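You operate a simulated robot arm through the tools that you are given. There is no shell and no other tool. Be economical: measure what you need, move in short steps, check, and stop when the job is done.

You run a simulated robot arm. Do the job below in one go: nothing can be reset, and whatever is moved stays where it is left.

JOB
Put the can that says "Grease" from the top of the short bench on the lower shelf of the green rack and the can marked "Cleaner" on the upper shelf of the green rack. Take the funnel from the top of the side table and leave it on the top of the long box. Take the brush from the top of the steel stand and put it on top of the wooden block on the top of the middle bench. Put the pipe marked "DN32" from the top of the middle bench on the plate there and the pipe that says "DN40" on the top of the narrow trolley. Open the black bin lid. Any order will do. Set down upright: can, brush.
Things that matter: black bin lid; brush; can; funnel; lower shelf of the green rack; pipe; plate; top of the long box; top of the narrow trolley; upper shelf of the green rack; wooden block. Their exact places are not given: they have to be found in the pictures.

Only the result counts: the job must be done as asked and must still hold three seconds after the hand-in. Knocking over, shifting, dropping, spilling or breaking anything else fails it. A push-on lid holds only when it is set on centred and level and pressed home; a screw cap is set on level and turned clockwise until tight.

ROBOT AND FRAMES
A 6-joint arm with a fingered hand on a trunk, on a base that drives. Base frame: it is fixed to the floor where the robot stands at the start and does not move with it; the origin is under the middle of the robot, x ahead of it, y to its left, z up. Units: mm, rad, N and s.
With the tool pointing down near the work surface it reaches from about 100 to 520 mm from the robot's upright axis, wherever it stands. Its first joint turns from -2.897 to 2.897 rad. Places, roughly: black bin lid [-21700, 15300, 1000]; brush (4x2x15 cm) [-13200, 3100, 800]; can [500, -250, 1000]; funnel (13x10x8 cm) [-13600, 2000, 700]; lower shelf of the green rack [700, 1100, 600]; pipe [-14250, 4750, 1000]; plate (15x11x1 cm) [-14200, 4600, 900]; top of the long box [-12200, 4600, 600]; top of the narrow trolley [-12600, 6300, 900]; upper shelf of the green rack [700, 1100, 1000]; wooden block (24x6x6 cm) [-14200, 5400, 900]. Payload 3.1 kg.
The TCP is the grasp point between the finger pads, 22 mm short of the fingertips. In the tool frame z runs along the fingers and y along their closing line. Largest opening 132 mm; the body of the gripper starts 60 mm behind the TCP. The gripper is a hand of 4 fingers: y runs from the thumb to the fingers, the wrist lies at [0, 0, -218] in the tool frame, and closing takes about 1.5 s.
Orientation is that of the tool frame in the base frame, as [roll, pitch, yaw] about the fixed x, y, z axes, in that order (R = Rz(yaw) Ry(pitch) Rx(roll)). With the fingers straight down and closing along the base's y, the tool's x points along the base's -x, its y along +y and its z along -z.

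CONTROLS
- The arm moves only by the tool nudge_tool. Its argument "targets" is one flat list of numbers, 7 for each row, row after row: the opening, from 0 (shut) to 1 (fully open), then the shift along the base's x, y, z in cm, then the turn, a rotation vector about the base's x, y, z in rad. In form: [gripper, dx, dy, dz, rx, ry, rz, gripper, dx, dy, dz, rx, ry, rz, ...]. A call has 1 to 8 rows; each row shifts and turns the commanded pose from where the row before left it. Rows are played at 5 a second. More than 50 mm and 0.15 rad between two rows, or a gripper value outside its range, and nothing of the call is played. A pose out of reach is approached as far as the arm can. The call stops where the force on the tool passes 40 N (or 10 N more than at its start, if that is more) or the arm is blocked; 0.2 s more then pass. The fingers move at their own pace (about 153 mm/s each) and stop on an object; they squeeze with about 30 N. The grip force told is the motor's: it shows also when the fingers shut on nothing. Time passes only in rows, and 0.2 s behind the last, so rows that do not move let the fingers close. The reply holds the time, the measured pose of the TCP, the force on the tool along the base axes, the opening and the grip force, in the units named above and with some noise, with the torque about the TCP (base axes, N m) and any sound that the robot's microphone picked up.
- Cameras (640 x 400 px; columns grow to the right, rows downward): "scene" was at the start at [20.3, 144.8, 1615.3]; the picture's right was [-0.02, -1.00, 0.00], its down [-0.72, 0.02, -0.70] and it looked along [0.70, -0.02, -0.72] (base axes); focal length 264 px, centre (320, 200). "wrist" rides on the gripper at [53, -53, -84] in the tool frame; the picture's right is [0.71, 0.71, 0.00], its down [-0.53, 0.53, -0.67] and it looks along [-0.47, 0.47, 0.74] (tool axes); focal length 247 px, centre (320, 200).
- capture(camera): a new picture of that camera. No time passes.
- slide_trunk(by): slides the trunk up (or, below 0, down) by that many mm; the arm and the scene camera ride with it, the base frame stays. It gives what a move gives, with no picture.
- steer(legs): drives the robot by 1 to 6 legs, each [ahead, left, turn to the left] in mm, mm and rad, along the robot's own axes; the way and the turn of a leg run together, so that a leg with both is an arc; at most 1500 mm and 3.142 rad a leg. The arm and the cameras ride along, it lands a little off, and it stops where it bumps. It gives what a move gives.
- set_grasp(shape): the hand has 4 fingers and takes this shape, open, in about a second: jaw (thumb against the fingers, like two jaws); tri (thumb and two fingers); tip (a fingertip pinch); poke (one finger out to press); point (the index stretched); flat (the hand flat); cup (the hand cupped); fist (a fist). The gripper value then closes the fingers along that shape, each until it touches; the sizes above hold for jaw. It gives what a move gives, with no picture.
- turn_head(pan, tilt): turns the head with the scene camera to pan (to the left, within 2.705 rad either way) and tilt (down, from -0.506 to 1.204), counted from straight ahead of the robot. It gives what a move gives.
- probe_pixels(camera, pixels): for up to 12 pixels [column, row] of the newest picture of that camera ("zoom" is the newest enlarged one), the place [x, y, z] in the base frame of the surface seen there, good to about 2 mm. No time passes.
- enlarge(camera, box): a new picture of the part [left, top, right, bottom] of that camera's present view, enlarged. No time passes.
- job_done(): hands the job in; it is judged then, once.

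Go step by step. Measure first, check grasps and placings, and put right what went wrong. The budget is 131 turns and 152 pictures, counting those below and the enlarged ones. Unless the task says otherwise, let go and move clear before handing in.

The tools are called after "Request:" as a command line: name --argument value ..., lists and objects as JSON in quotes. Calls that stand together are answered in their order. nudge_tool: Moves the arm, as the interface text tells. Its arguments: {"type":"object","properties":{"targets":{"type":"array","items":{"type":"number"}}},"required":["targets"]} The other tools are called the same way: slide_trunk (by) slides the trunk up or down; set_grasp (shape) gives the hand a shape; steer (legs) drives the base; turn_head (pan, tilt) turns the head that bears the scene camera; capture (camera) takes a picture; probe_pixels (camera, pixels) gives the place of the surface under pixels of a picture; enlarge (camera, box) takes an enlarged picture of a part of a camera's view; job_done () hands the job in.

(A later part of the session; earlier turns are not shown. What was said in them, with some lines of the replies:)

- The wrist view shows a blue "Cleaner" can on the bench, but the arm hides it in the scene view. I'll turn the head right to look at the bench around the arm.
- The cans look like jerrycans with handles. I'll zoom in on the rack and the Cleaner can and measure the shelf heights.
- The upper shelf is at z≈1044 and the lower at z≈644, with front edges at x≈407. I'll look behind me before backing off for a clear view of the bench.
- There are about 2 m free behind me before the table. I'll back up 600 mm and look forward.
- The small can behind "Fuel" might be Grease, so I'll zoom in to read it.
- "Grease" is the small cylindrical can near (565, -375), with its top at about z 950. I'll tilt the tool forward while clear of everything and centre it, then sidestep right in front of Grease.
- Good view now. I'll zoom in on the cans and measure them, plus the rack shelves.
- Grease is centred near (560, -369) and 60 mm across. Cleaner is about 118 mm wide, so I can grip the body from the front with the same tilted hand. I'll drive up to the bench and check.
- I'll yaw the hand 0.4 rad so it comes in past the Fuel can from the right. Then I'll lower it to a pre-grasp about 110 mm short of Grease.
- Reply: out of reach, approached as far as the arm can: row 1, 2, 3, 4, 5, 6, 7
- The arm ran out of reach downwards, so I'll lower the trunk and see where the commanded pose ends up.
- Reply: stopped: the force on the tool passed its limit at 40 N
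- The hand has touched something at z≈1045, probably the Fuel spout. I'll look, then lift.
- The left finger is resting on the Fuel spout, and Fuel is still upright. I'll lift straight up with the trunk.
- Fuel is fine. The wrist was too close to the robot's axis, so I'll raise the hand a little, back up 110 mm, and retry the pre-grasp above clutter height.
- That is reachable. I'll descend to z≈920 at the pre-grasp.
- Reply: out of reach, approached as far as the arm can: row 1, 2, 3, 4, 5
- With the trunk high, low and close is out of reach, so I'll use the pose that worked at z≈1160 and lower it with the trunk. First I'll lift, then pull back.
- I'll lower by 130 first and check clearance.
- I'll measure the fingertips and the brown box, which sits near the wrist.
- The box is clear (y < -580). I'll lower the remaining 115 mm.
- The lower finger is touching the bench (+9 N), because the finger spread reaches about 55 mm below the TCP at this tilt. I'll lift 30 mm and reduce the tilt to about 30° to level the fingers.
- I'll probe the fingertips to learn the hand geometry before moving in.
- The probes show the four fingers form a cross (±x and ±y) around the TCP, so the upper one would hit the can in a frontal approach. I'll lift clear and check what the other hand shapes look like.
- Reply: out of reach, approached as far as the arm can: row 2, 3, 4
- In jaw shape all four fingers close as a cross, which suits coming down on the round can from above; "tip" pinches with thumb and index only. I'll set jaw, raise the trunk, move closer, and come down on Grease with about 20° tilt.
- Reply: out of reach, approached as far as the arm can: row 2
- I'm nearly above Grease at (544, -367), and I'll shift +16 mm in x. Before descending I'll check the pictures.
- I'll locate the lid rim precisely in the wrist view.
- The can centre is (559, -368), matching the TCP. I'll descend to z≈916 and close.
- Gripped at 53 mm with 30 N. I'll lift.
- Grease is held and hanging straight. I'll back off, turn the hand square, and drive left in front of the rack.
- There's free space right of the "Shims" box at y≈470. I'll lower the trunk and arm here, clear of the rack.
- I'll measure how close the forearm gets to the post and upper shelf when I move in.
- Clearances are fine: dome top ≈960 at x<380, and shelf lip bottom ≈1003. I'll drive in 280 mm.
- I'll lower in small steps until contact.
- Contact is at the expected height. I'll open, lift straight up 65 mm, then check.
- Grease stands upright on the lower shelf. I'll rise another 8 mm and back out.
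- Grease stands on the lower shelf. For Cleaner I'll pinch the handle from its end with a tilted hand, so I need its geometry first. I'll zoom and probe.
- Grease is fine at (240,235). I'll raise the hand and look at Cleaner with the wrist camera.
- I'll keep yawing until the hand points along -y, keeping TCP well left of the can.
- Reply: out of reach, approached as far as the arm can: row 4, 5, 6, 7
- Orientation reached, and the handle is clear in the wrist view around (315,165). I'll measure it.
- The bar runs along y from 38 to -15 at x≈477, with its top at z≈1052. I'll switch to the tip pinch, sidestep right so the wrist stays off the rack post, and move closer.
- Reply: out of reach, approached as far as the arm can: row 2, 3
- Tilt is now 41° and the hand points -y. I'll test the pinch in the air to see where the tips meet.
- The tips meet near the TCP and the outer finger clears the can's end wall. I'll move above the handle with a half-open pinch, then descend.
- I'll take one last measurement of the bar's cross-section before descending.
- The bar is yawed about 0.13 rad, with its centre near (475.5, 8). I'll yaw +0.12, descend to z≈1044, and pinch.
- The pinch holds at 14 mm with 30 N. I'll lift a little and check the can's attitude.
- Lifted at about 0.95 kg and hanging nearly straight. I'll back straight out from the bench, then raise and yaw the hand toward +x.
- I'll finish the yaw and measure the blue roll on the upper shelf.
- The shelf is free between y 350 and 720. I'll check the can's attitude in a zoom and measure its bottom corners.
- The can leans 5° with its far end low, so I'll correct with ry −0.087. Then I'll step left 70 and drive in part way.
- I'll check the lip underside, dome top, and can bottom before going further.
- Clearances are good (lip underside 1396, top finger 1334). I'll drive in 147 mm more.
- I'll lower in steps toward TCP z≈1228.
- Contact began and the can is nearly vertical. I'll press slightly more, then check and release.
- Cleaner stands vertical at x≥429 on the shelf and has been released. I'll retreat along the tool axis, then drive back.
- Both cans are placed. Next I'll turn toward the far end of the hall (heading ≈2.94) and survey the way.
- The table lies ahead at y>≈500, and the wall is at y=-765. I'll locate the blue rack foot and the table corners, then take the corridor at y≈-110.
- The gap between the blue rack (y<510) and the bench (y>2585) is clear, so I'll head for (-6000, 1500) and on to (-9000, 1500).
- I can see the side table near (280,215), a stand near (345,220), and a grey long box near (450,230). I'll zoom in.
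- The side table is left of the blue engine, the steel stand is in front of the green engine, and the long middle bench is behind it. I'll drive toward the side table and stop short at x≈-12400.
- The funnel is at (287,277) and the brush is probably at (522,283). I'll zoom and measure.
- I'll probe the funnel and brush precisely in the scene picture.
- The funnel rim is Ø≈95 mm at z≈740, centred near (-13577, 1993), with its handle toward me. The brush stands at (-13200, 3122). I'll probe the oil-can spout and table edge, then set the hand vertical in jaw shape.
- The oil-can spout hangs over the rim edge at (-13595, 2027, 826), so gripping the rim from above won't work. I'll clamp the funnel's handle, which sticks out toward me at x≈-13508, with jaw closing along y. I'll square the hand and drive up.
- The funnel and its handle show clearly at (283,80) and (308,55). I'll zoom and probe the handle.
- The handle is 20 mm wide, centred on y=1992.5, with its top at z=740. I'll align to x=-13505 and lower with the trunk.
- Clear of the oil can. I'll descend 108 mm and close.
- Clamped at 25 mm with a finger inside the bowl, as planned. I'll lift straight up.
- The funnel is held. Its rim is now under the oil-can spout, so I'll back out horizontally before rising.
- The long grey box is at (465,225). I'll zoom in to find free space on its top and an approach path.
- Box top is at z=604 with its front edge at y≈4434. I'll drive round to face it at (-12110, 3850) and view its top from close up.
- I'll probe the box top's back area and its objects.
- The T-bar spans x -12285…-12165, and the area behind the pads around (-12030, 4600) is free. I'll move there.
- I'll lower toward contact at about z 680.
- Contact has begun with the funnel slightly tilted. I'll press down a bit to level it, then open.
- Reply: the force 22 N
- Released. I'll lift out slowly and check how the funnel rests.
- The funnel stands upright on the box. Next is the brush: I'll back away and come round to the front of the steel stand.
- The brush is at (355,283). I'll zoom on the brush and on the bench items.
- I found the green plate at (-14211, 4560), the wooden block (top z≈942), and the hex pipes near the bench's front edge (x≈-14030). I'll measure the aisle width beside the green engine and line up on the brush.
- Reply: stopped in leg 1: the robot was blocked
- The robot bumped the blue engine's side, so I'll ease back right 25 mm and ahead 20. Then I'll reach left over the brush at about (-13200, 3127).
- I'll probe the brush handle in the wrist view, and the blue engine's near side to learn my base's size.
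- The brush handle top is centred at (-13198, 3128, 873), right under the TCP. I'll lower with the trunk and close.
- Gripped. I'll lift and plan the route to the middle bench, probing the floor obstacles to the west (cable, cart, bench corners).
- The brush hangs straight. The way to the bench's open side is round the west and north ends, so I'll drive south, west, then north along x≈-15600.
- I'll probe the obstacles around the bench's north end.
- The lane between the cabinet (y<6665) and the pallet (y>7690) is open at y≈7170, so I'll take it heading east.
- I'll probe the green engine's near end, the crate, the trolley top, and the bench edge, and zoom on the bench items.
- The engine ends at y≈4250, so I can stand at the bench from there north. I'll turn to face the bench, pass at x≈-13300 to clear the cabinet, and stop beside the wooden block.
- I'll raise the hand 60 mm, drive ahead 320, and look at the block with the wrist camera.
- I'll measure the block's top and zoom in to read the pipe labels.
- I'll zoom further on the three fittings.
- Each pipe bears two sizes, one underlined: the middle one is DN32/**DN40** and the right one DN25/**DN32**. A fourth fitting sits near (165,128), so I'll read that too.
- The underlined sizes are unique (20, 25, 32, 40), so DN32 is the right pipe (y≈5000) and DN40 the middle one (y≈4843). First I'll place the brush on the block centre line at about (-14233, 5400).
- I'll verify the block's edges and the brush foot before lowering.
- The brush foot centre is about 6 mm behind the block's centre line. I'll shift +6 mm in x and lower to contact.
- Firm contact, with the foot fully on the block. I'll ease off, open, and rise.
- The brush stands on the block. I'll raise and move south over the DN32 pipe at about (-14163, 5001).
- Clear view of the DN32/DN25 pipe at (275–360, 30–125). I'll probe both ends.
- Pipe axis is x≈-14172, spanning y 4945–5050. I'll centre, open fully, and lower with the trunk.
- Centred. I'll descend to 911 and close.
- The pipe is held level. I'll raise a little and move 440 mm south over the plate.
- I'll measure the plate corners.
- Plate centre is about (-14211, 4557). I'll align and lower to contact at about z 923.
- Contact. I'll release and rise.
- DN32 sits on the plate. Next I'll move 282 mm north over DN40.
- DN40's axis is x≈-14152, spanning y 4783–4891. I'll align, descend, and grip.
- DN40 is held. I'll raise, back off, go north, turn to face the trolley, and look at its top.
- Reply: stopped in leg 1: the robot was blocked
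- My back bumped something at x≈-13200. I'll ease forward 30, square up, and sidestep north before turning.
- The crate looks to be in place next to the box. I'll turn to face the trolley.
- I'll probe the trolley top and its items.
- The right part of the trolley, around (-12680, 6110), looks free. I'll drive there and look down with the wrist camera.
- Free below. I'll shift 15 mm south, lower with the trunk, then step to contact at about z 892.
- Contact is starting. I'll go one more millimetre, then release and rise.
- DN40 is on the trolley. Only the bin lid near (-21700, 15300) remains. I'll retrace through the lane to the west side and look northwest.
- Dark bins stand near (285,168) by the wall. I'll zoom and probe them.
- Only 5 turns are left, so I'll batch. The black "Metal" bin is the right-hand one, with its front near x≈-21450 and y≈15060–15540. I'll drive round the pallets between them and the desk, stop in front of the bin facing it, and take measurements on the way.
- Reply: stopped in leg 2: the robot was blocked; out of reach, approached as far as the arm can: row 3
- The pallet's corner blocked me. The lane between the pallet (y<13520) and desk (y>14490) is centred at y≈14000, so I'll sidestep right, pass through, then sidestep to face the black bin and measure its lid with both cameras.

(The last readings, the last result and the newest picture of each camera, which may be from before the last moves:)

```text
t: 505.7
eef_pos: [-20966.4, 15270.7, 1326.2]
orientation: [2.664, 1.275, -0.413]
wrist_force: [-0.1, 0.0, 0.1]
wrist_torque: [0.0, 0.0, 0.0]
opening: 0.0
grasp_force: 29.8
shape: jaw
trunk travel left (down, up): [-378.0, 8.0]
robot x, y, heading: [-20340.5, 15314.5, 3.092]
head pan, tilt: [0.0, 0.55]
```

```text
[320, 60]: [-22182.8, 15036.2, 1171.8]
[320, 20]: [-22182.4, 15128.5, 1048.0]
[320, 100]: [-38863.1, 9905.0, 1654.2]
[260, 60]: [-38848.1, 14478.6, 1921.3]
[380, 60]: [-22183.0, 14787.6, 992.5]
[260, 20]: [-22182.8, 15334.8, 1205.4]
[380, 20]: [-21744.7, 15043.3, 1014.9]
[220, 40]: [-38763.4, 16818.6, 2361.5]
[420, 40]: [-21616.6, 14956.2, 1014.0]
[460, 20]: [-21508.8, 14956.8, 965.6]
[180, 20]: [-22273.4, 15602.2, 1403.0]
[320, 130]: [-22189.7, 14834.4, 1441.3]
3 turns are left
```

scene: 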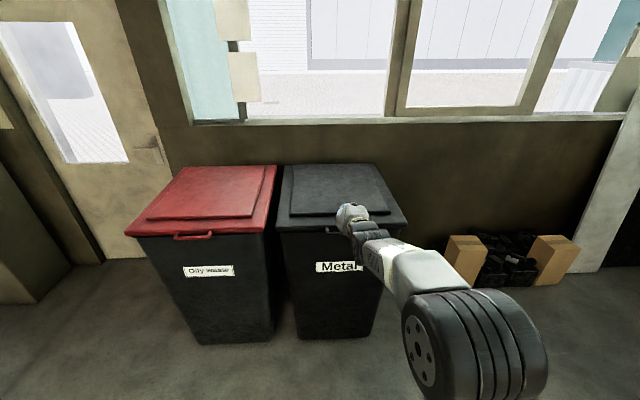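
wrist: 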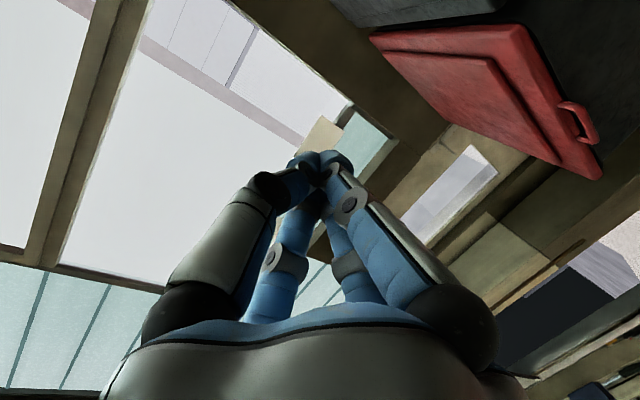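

I can now see the black lid: top z=1036, front edge x≈-21324, hinge near x≈-21885, centre y≈15325. Like the red one, it should have a handle loop at its front (z≈1000). I'll put the closed fingers under that handle and lift along its arc, alternating trunk lifts with small forward nudges, then push it over backwards.

Request:
slide_trunk --by -378

Request:
nudge_tool --targets '[0, 0, 3, -1.5, 0, 0, 0]'

Request:
steer --legs '[[316, 0, 0]]'

Request:
capture --camera "scene"

Request:
slide_trunk --by 100

Request:
nudge_tool --targets '[0, -1.5, 0, 0, 0, 0, 0]'

Request:
slide_trunk --by 60

Request:
nudge_tool --targets '[0, -1.5, 0, 0, 0, 0, 0]'

Request:
slide_trunk --by 60

Request:
nudge_tool --targets '[0, -2, 0, 0, 0, 0, 0]'

Request:
slide_trunk --by 60

Request:
nudge_tool --targets '[0, -2.5, 0, 0, 0, 0, 0]'

Request:
slide_trunk --by 60

Request:
nudge_tool --targets '[0, -3.5, 0, 0, 0, 0, 0]'

Request:
slide_trunk --by 46

Request:
capture --camera "scene"

Request:
steer --legs '[[200, 0, 0], [190, 0, 0]]'

Request:
nudge_tool --targets '[0, -3, 0, 0.5, 0, 0, 0, 0, -3, 0, 0.5, 0, 0, 0]'

Request:
capture --camera "scene"

```text
t: 509.4
eef_pos: [-20966.9, 15270.3, 947.4]
orientation: [2.664, 1.277, -0.415]
wrist_force: [-0.3, 1.0, -0.1]
wrist_torque: [0.01, -0.01, -0.01]
opening: 0.0
grasp_force: 30.4
shape: jaw
trunk travel left (down, up): [0.0, 386.0]
robot x, y, heading: [-20339.3, 15314.4, 3.092]
head pan, tilt: [0.0, 0.55]
```

```text
t: 509.8
eef_pos: [-20966.2, 15302.0, 933.5]
orientation: [2.66, 1.275, -0.415]
wrist_force: [-0.6, -0.6, -0.5]
wrist_torque: [0.01, -0.04, 0.04]
opening: 0.1
grasp_force: 30.2
shape: jaw
trunk travel left (down, up): [0.0, 386.0]
robot x, y, heading: [-20340.5, 15315.5, 3.093]
head pan, tilt: [0.0, 0.55]
```

```text
t: 511.9
eef_pos: [-21279.0, 15319.8, 932.1]
orientation: [2.663, 1.274, -0.415]
wrist_force: [0.1, 0.4, -1.0]
wrist_torque: [-0.01, -0.01, -0.03]
opening: 0.0
grasp_force: 30.2
shape: jaw
trunk travel left (down, up): [0.0, 386.0]
robot x, y, heading: [-20650.8, 15333.2, 3.089]
head pan, tilt: [0.0, 0.55]
```

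```text
5 pictures are left
```

scene: 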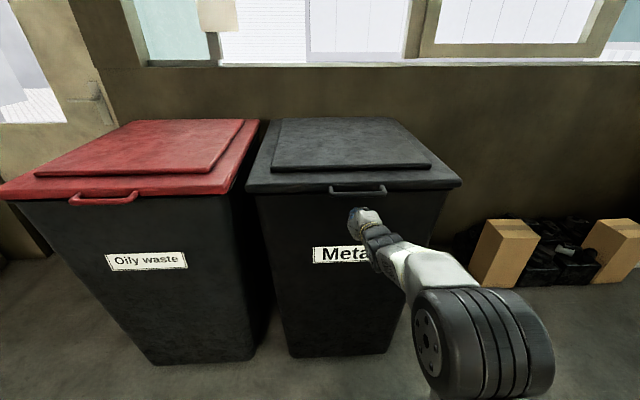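

```text
t: 513.2
eef_pos: [-21278.8, 15319.6, 1031.9]
orientation: [2.663, 1.275, -0.42]
wrist_force: [0.9, 0.2, -1.8]
wrist_torque: [-0.01, 0.02, -0.02]
opening: 0.0
grasp_force: 30.1
shape: jaw
trunk travel left (down, up): [-100.0, 286.0]
robot x, y, heading: [-20656.5, 15334.9, 3.091]
head pan, tilt: [0.0, 0.55]
```

```text
t: 513.6
eef_pos: [-21292.0, 15319.3, 1032.3]
orientation: [2.663, 1.274, -0.415]
wrist_force: [0.8, 0.0, -2.6]
wrist_torque: [-0.04, 0.08, 0.03]
opening: 0.0
grasp_force: 29.9
shape: jaw
trunk travel left (down, up): [-100.0, 286.0]
robot x, y, heading: [-20649.2, 15333.8, 3.092]
head pan, tilt: [0.0, 0.55]
```

```text
t: 514.6
eef_pos: [-21293.0, 15319.6, 1093.0]
orientation: [2.662, 1.275, -0.419]
wrist_force: [0.8, -0.2, -2.1]
wrist_torque: [0.01, 0.07, 0.01]
opening: 0.0
grasp_force: 30.1
shape: jaw
trunk travel left (down, up): [-160.0, 226.0]
robot x, y, heading: [-20650.7, 15332.4, 3.093]
head pan, tilt: [0.0, 0.55]
```

```text
t: 515.0
eef_pos: [-21307.2, 15318.6, 1092.5]
orientation: [2.661, 1.275, -0.416]
wrist_force: [0.0, 0.7, -3.7]
wrist_torque: [-0.02, 0.07, -0.02]
opening: 0.0
grasp_force: 30.3
shape: jaw
trunk travel left (down, up): [-160.0, 226.0]
robot x, y, heading: [-20653.1, 15333.1, 3.093]
head pan, tilt: [0.0, 0.55]
```

```text
t: 516.0
eef_pos: [-21306.9, 15319.0, 1152.6]
orientation: [2.66, 1.275, -0.418]
wrist_force: [2.0, 0.4, -1.3]
wrist_torque: [-0.01, 0.02, 0.04]
opening: 0.2
grasp_force: 30.1
shape: jaw
trunk travel left (down, up): [-220.0, 166.0]
robot x, y, heading: [-20650.7, 15334.7, 3.093]
head pan, tilt: [0.0, 0.55]
```

```text
t: 516.4
eef_pos: [-21327.4, 15317.9, 1151.5]
orientation: [2.666, 1.273, -0.41]
wrist_force: [0.6, 0.4, -2.0]
wrist_torque: [0.01, 0.12, 0.0]
opening: 0.0
grasp_force: 29.8
shape: jaw
trunk travel left (down, up): [-220.0, 166.0]
robot x, y, heading: [-20654.3, 15333.9, 3.087]
head pan, tilt: [0.0, 0.55]
```

```text
t: 517.4
eef_pos: [-21326.2, 15318.7, 1212.6]
orientation: [2.662, 1.275, -0.417]
wrist_force: [0.8, -0.4, -1.0]
wrist_torque: [-0.01, 0.08, -0.02]
opening: 0.0
grasp_force: 30.0
shape: jaw
trunk travel left (down, up): [-280.0, 106.0]
robot x, y, heading: [-20652.0, 15331.4, 3.089]
head pan, tilt: [0.0, 0.55]
```

```text
t: 517.8
eef_pos: [-21351.6, 15319.2, 1212.7]
orientation: [2.664, 1.272, -0.415]
wrist_force: [0.2, -0.6, -1.7]
wrist_torque: [0.0, 0.09, 0.02]
opening: 0.1
grasp_force: 30.0
shape: jaw
trunk travel left (down, up): [-280.0, 106.0]
robot x, y, heading: [-20653.3, 15333.0, 3.088]
head pan, tilt: [0.0, 0.55]
```

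```text
t: 518.8
eef_pos: [-21350.2, 15319.0, 1275.7]
orientation: [2.662, 1.276, -0.419]
wrist_force: [0.8, 0.9, -1.3]
wrist_torque: [-0.03, 0.02, -0.01]
opening: 0.0
grasp_force: 30.2
shape: jaw
trunk travel left (down, up): [-340.0, 46.0]
robot x, y, heading: [-20654.0, 15333.2, 3.092]
head pan, tilt: [0.0, 0.55]
```

```text
t: 519.2
eef_pos: [-21382.8, 15319.1, 1271.8]
orientation: [2.654, 1.272, -0.42]
wrist_force: [-0.4, -0.5, -0.3]
wrist_torque: [0.05, 0.0, -0.02]
opening: 0.4
grasp_force: 29.8
shape: jaw
out of reach, approached as far as the arm can: row 1
trunk travel left (down, up): [-340.0, 46.0]
robot x, y, heading: [-20653.1, 15333.7, 3.09]
head pan, tilt: [0.0, 0.55]
```

```text
t: 520.1
eef_pos: [-21379.8, 15318.7, 1319.0]
orientation: [2.659, 1.275, -0.414]
wrist_force: [0.7, 0.2, -0.6]
wrist_torque: [0.01, 0.03, -0.01]
opening: 0.0
grasp_force: 30.2
shape: jaw
trunk travel left (down, up): [-386.0, 0.0]
robot x, y, heading: [-20649.4, 15330.4, 3.088]
head pan, tilt: [0.0, 0.55]
```

```text
4 pictures are left
```

scene: 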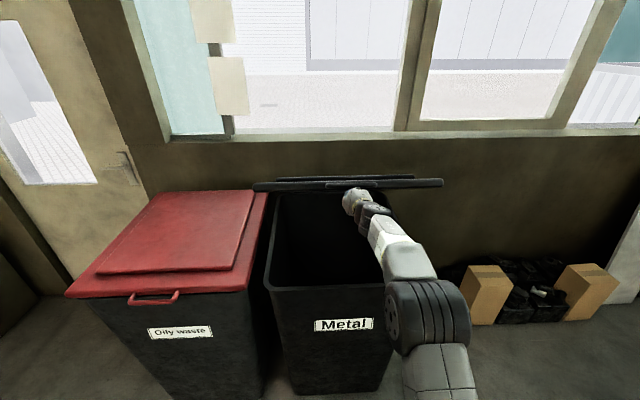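

```text
t: 522.8
eef_pos: [-21779.0, 15347.5, 1318.7]
orientation: [2.659, 1.275, -0.423]
wrist_force: [0.1, -0.8, -0.5]
wrist_torque: [-0.05, 0.01, 0.01]
opening: 0.0
grasp_force: 30.0
shape: jaw
trunk travel left (down, up): [-386.0, 0.0]
robot x, y, heading: [-21048.9, 15355.4, 3.074]
head pan, tilt: [0.0, 0.55]
```

```text
t: 523.4
eef_pos: [-21793.5, 15357.6, 1316.1]
orientation: [2.658, 1.274, -0.428]
wrist_force: [0.6, -0.2, 0.6]
wrist_torque: [0.0, -0.02, -0.01]
opening: 0.0
grasp_force: 29.8
shape: jaw
out of reach, approached as far as the arm can: row 1, 2
trunk travel left (down, up): [-386.0, 0.0]
robot x, y, heading: [-21050.8, 15354.9, 3.078]
head pan, tilt: [0.0, 0.55]
```

```text
3 pictures are left
2 turns are left
```

scene: 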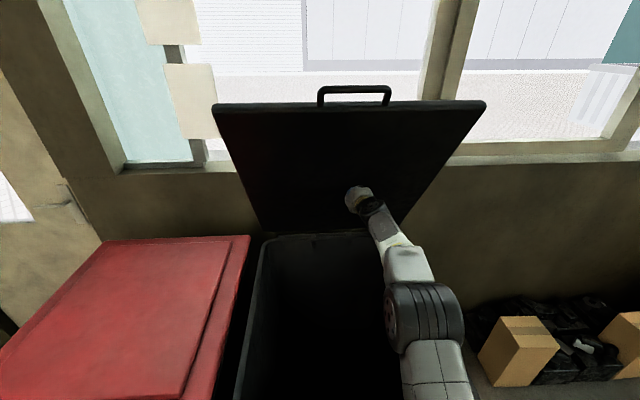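

The lid is nearly vertical with no load on the hand. I'll give it one brisk short push to take it past upright, then withdraw straight back and check.

Request:
steer --legs '[[28, 0, 0]]'

Request:
nudge_tool --targets '[0, 0, 0, 0, 0, 0, 0, 0, 0, 0, 0, 0, 0, 0, 0, 0, 0, 0, 0, 0, 0]'

Request:
steer --legs '[[-500, 0, 0]]'

Request:
capture --camera "scene"

```text
t: 524.3
eef_pos: [-21817.3, 15360.6, 1317.7]
orientation: [2.655, 1.278, -0.43]
wrist_force: [0.1, 0.2, 0.2]
wrist_torque: [0.0, -0.01, 0.04]
opening: 0.0
grasp_force: 30.0
shape: jaw
trunk travel left (down, up): [-386.0, 0.0]
robot x, y, heading: [-21077.2, 15355.7, 3.08]
head pan, tilt: [0.0, 0.55]
```

```text
t: 525.1
eef_pos: [-21820.3, 15359.6, 1317.3]
orientation: [2.658, 1.274, -0.427]
wrist_force: [0.2, 0.4, -0.8]
wrist_torque: [0.01, 0.02, 0.04]
opening: 0.0
grasp_force: 30.4
shape: jaw
trunk travel left (down, up): [-386.0, 0.0]
robot x, y, heading: [-21072.7, 15357.1, 3.077]
head pan, tilt: [0.0, 0.55]
```

```text
t: 528.0
eef_pos: [-21311.2, 15327.2, 1315.9]
orientation: [2.66, 1.275, -0.426]
wrist_force: [-0.4, -0.1, -0.4]
wrist_torque: [0.02, 0.02, -0.04]
opening: 0.0
grasp_force: 30.0
shape: jaw
trunk travel left (down, up): [-386.0, 0.0]
robot x, y, heading: [-20567.9, 15323.6, 3.076]
head pan, tilt: [0.0, 0.55]
```

```text
2 pictures are left
1 turns are left
```

scene: 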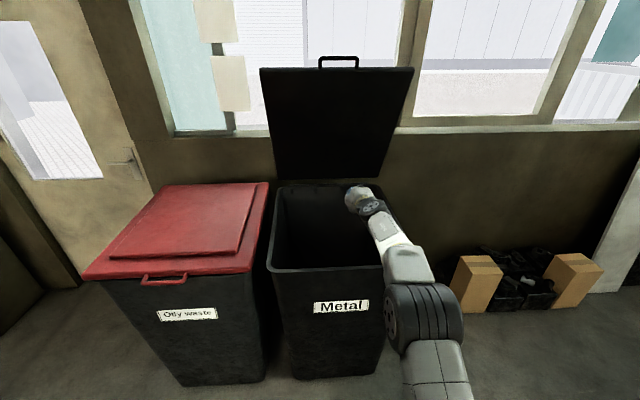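

The last picture shows the black lid standing open by itself with the hand clear of it, so I'm handing in: cans, funnel, brush and both pipes are placed and the lid is open.

Request:
job_done

```text
The job is handed in.
```

All the items are placed and the job is handed in:
- **Cans:** Grease is on the lower shelf of the green rack and Cleaner is on the upper shelf.
- **Funnel:** it is on the top of the long box.
- **Brush:** it stands upright on the wooden block.
- **Pipes:** DN32 is on the plate and DN40 is on the narrow trolley. Each pipe shows two sizes, so I went by the underlined one.
- **Black bin lid:** it stands open on its own.

The robot bumped the blue engine, something behind it near the tube crate, and a pallet, and a finger briefly rested on the Fuel can's spout. I saw nothing moved or knocked over in the pictures I took afterwards.
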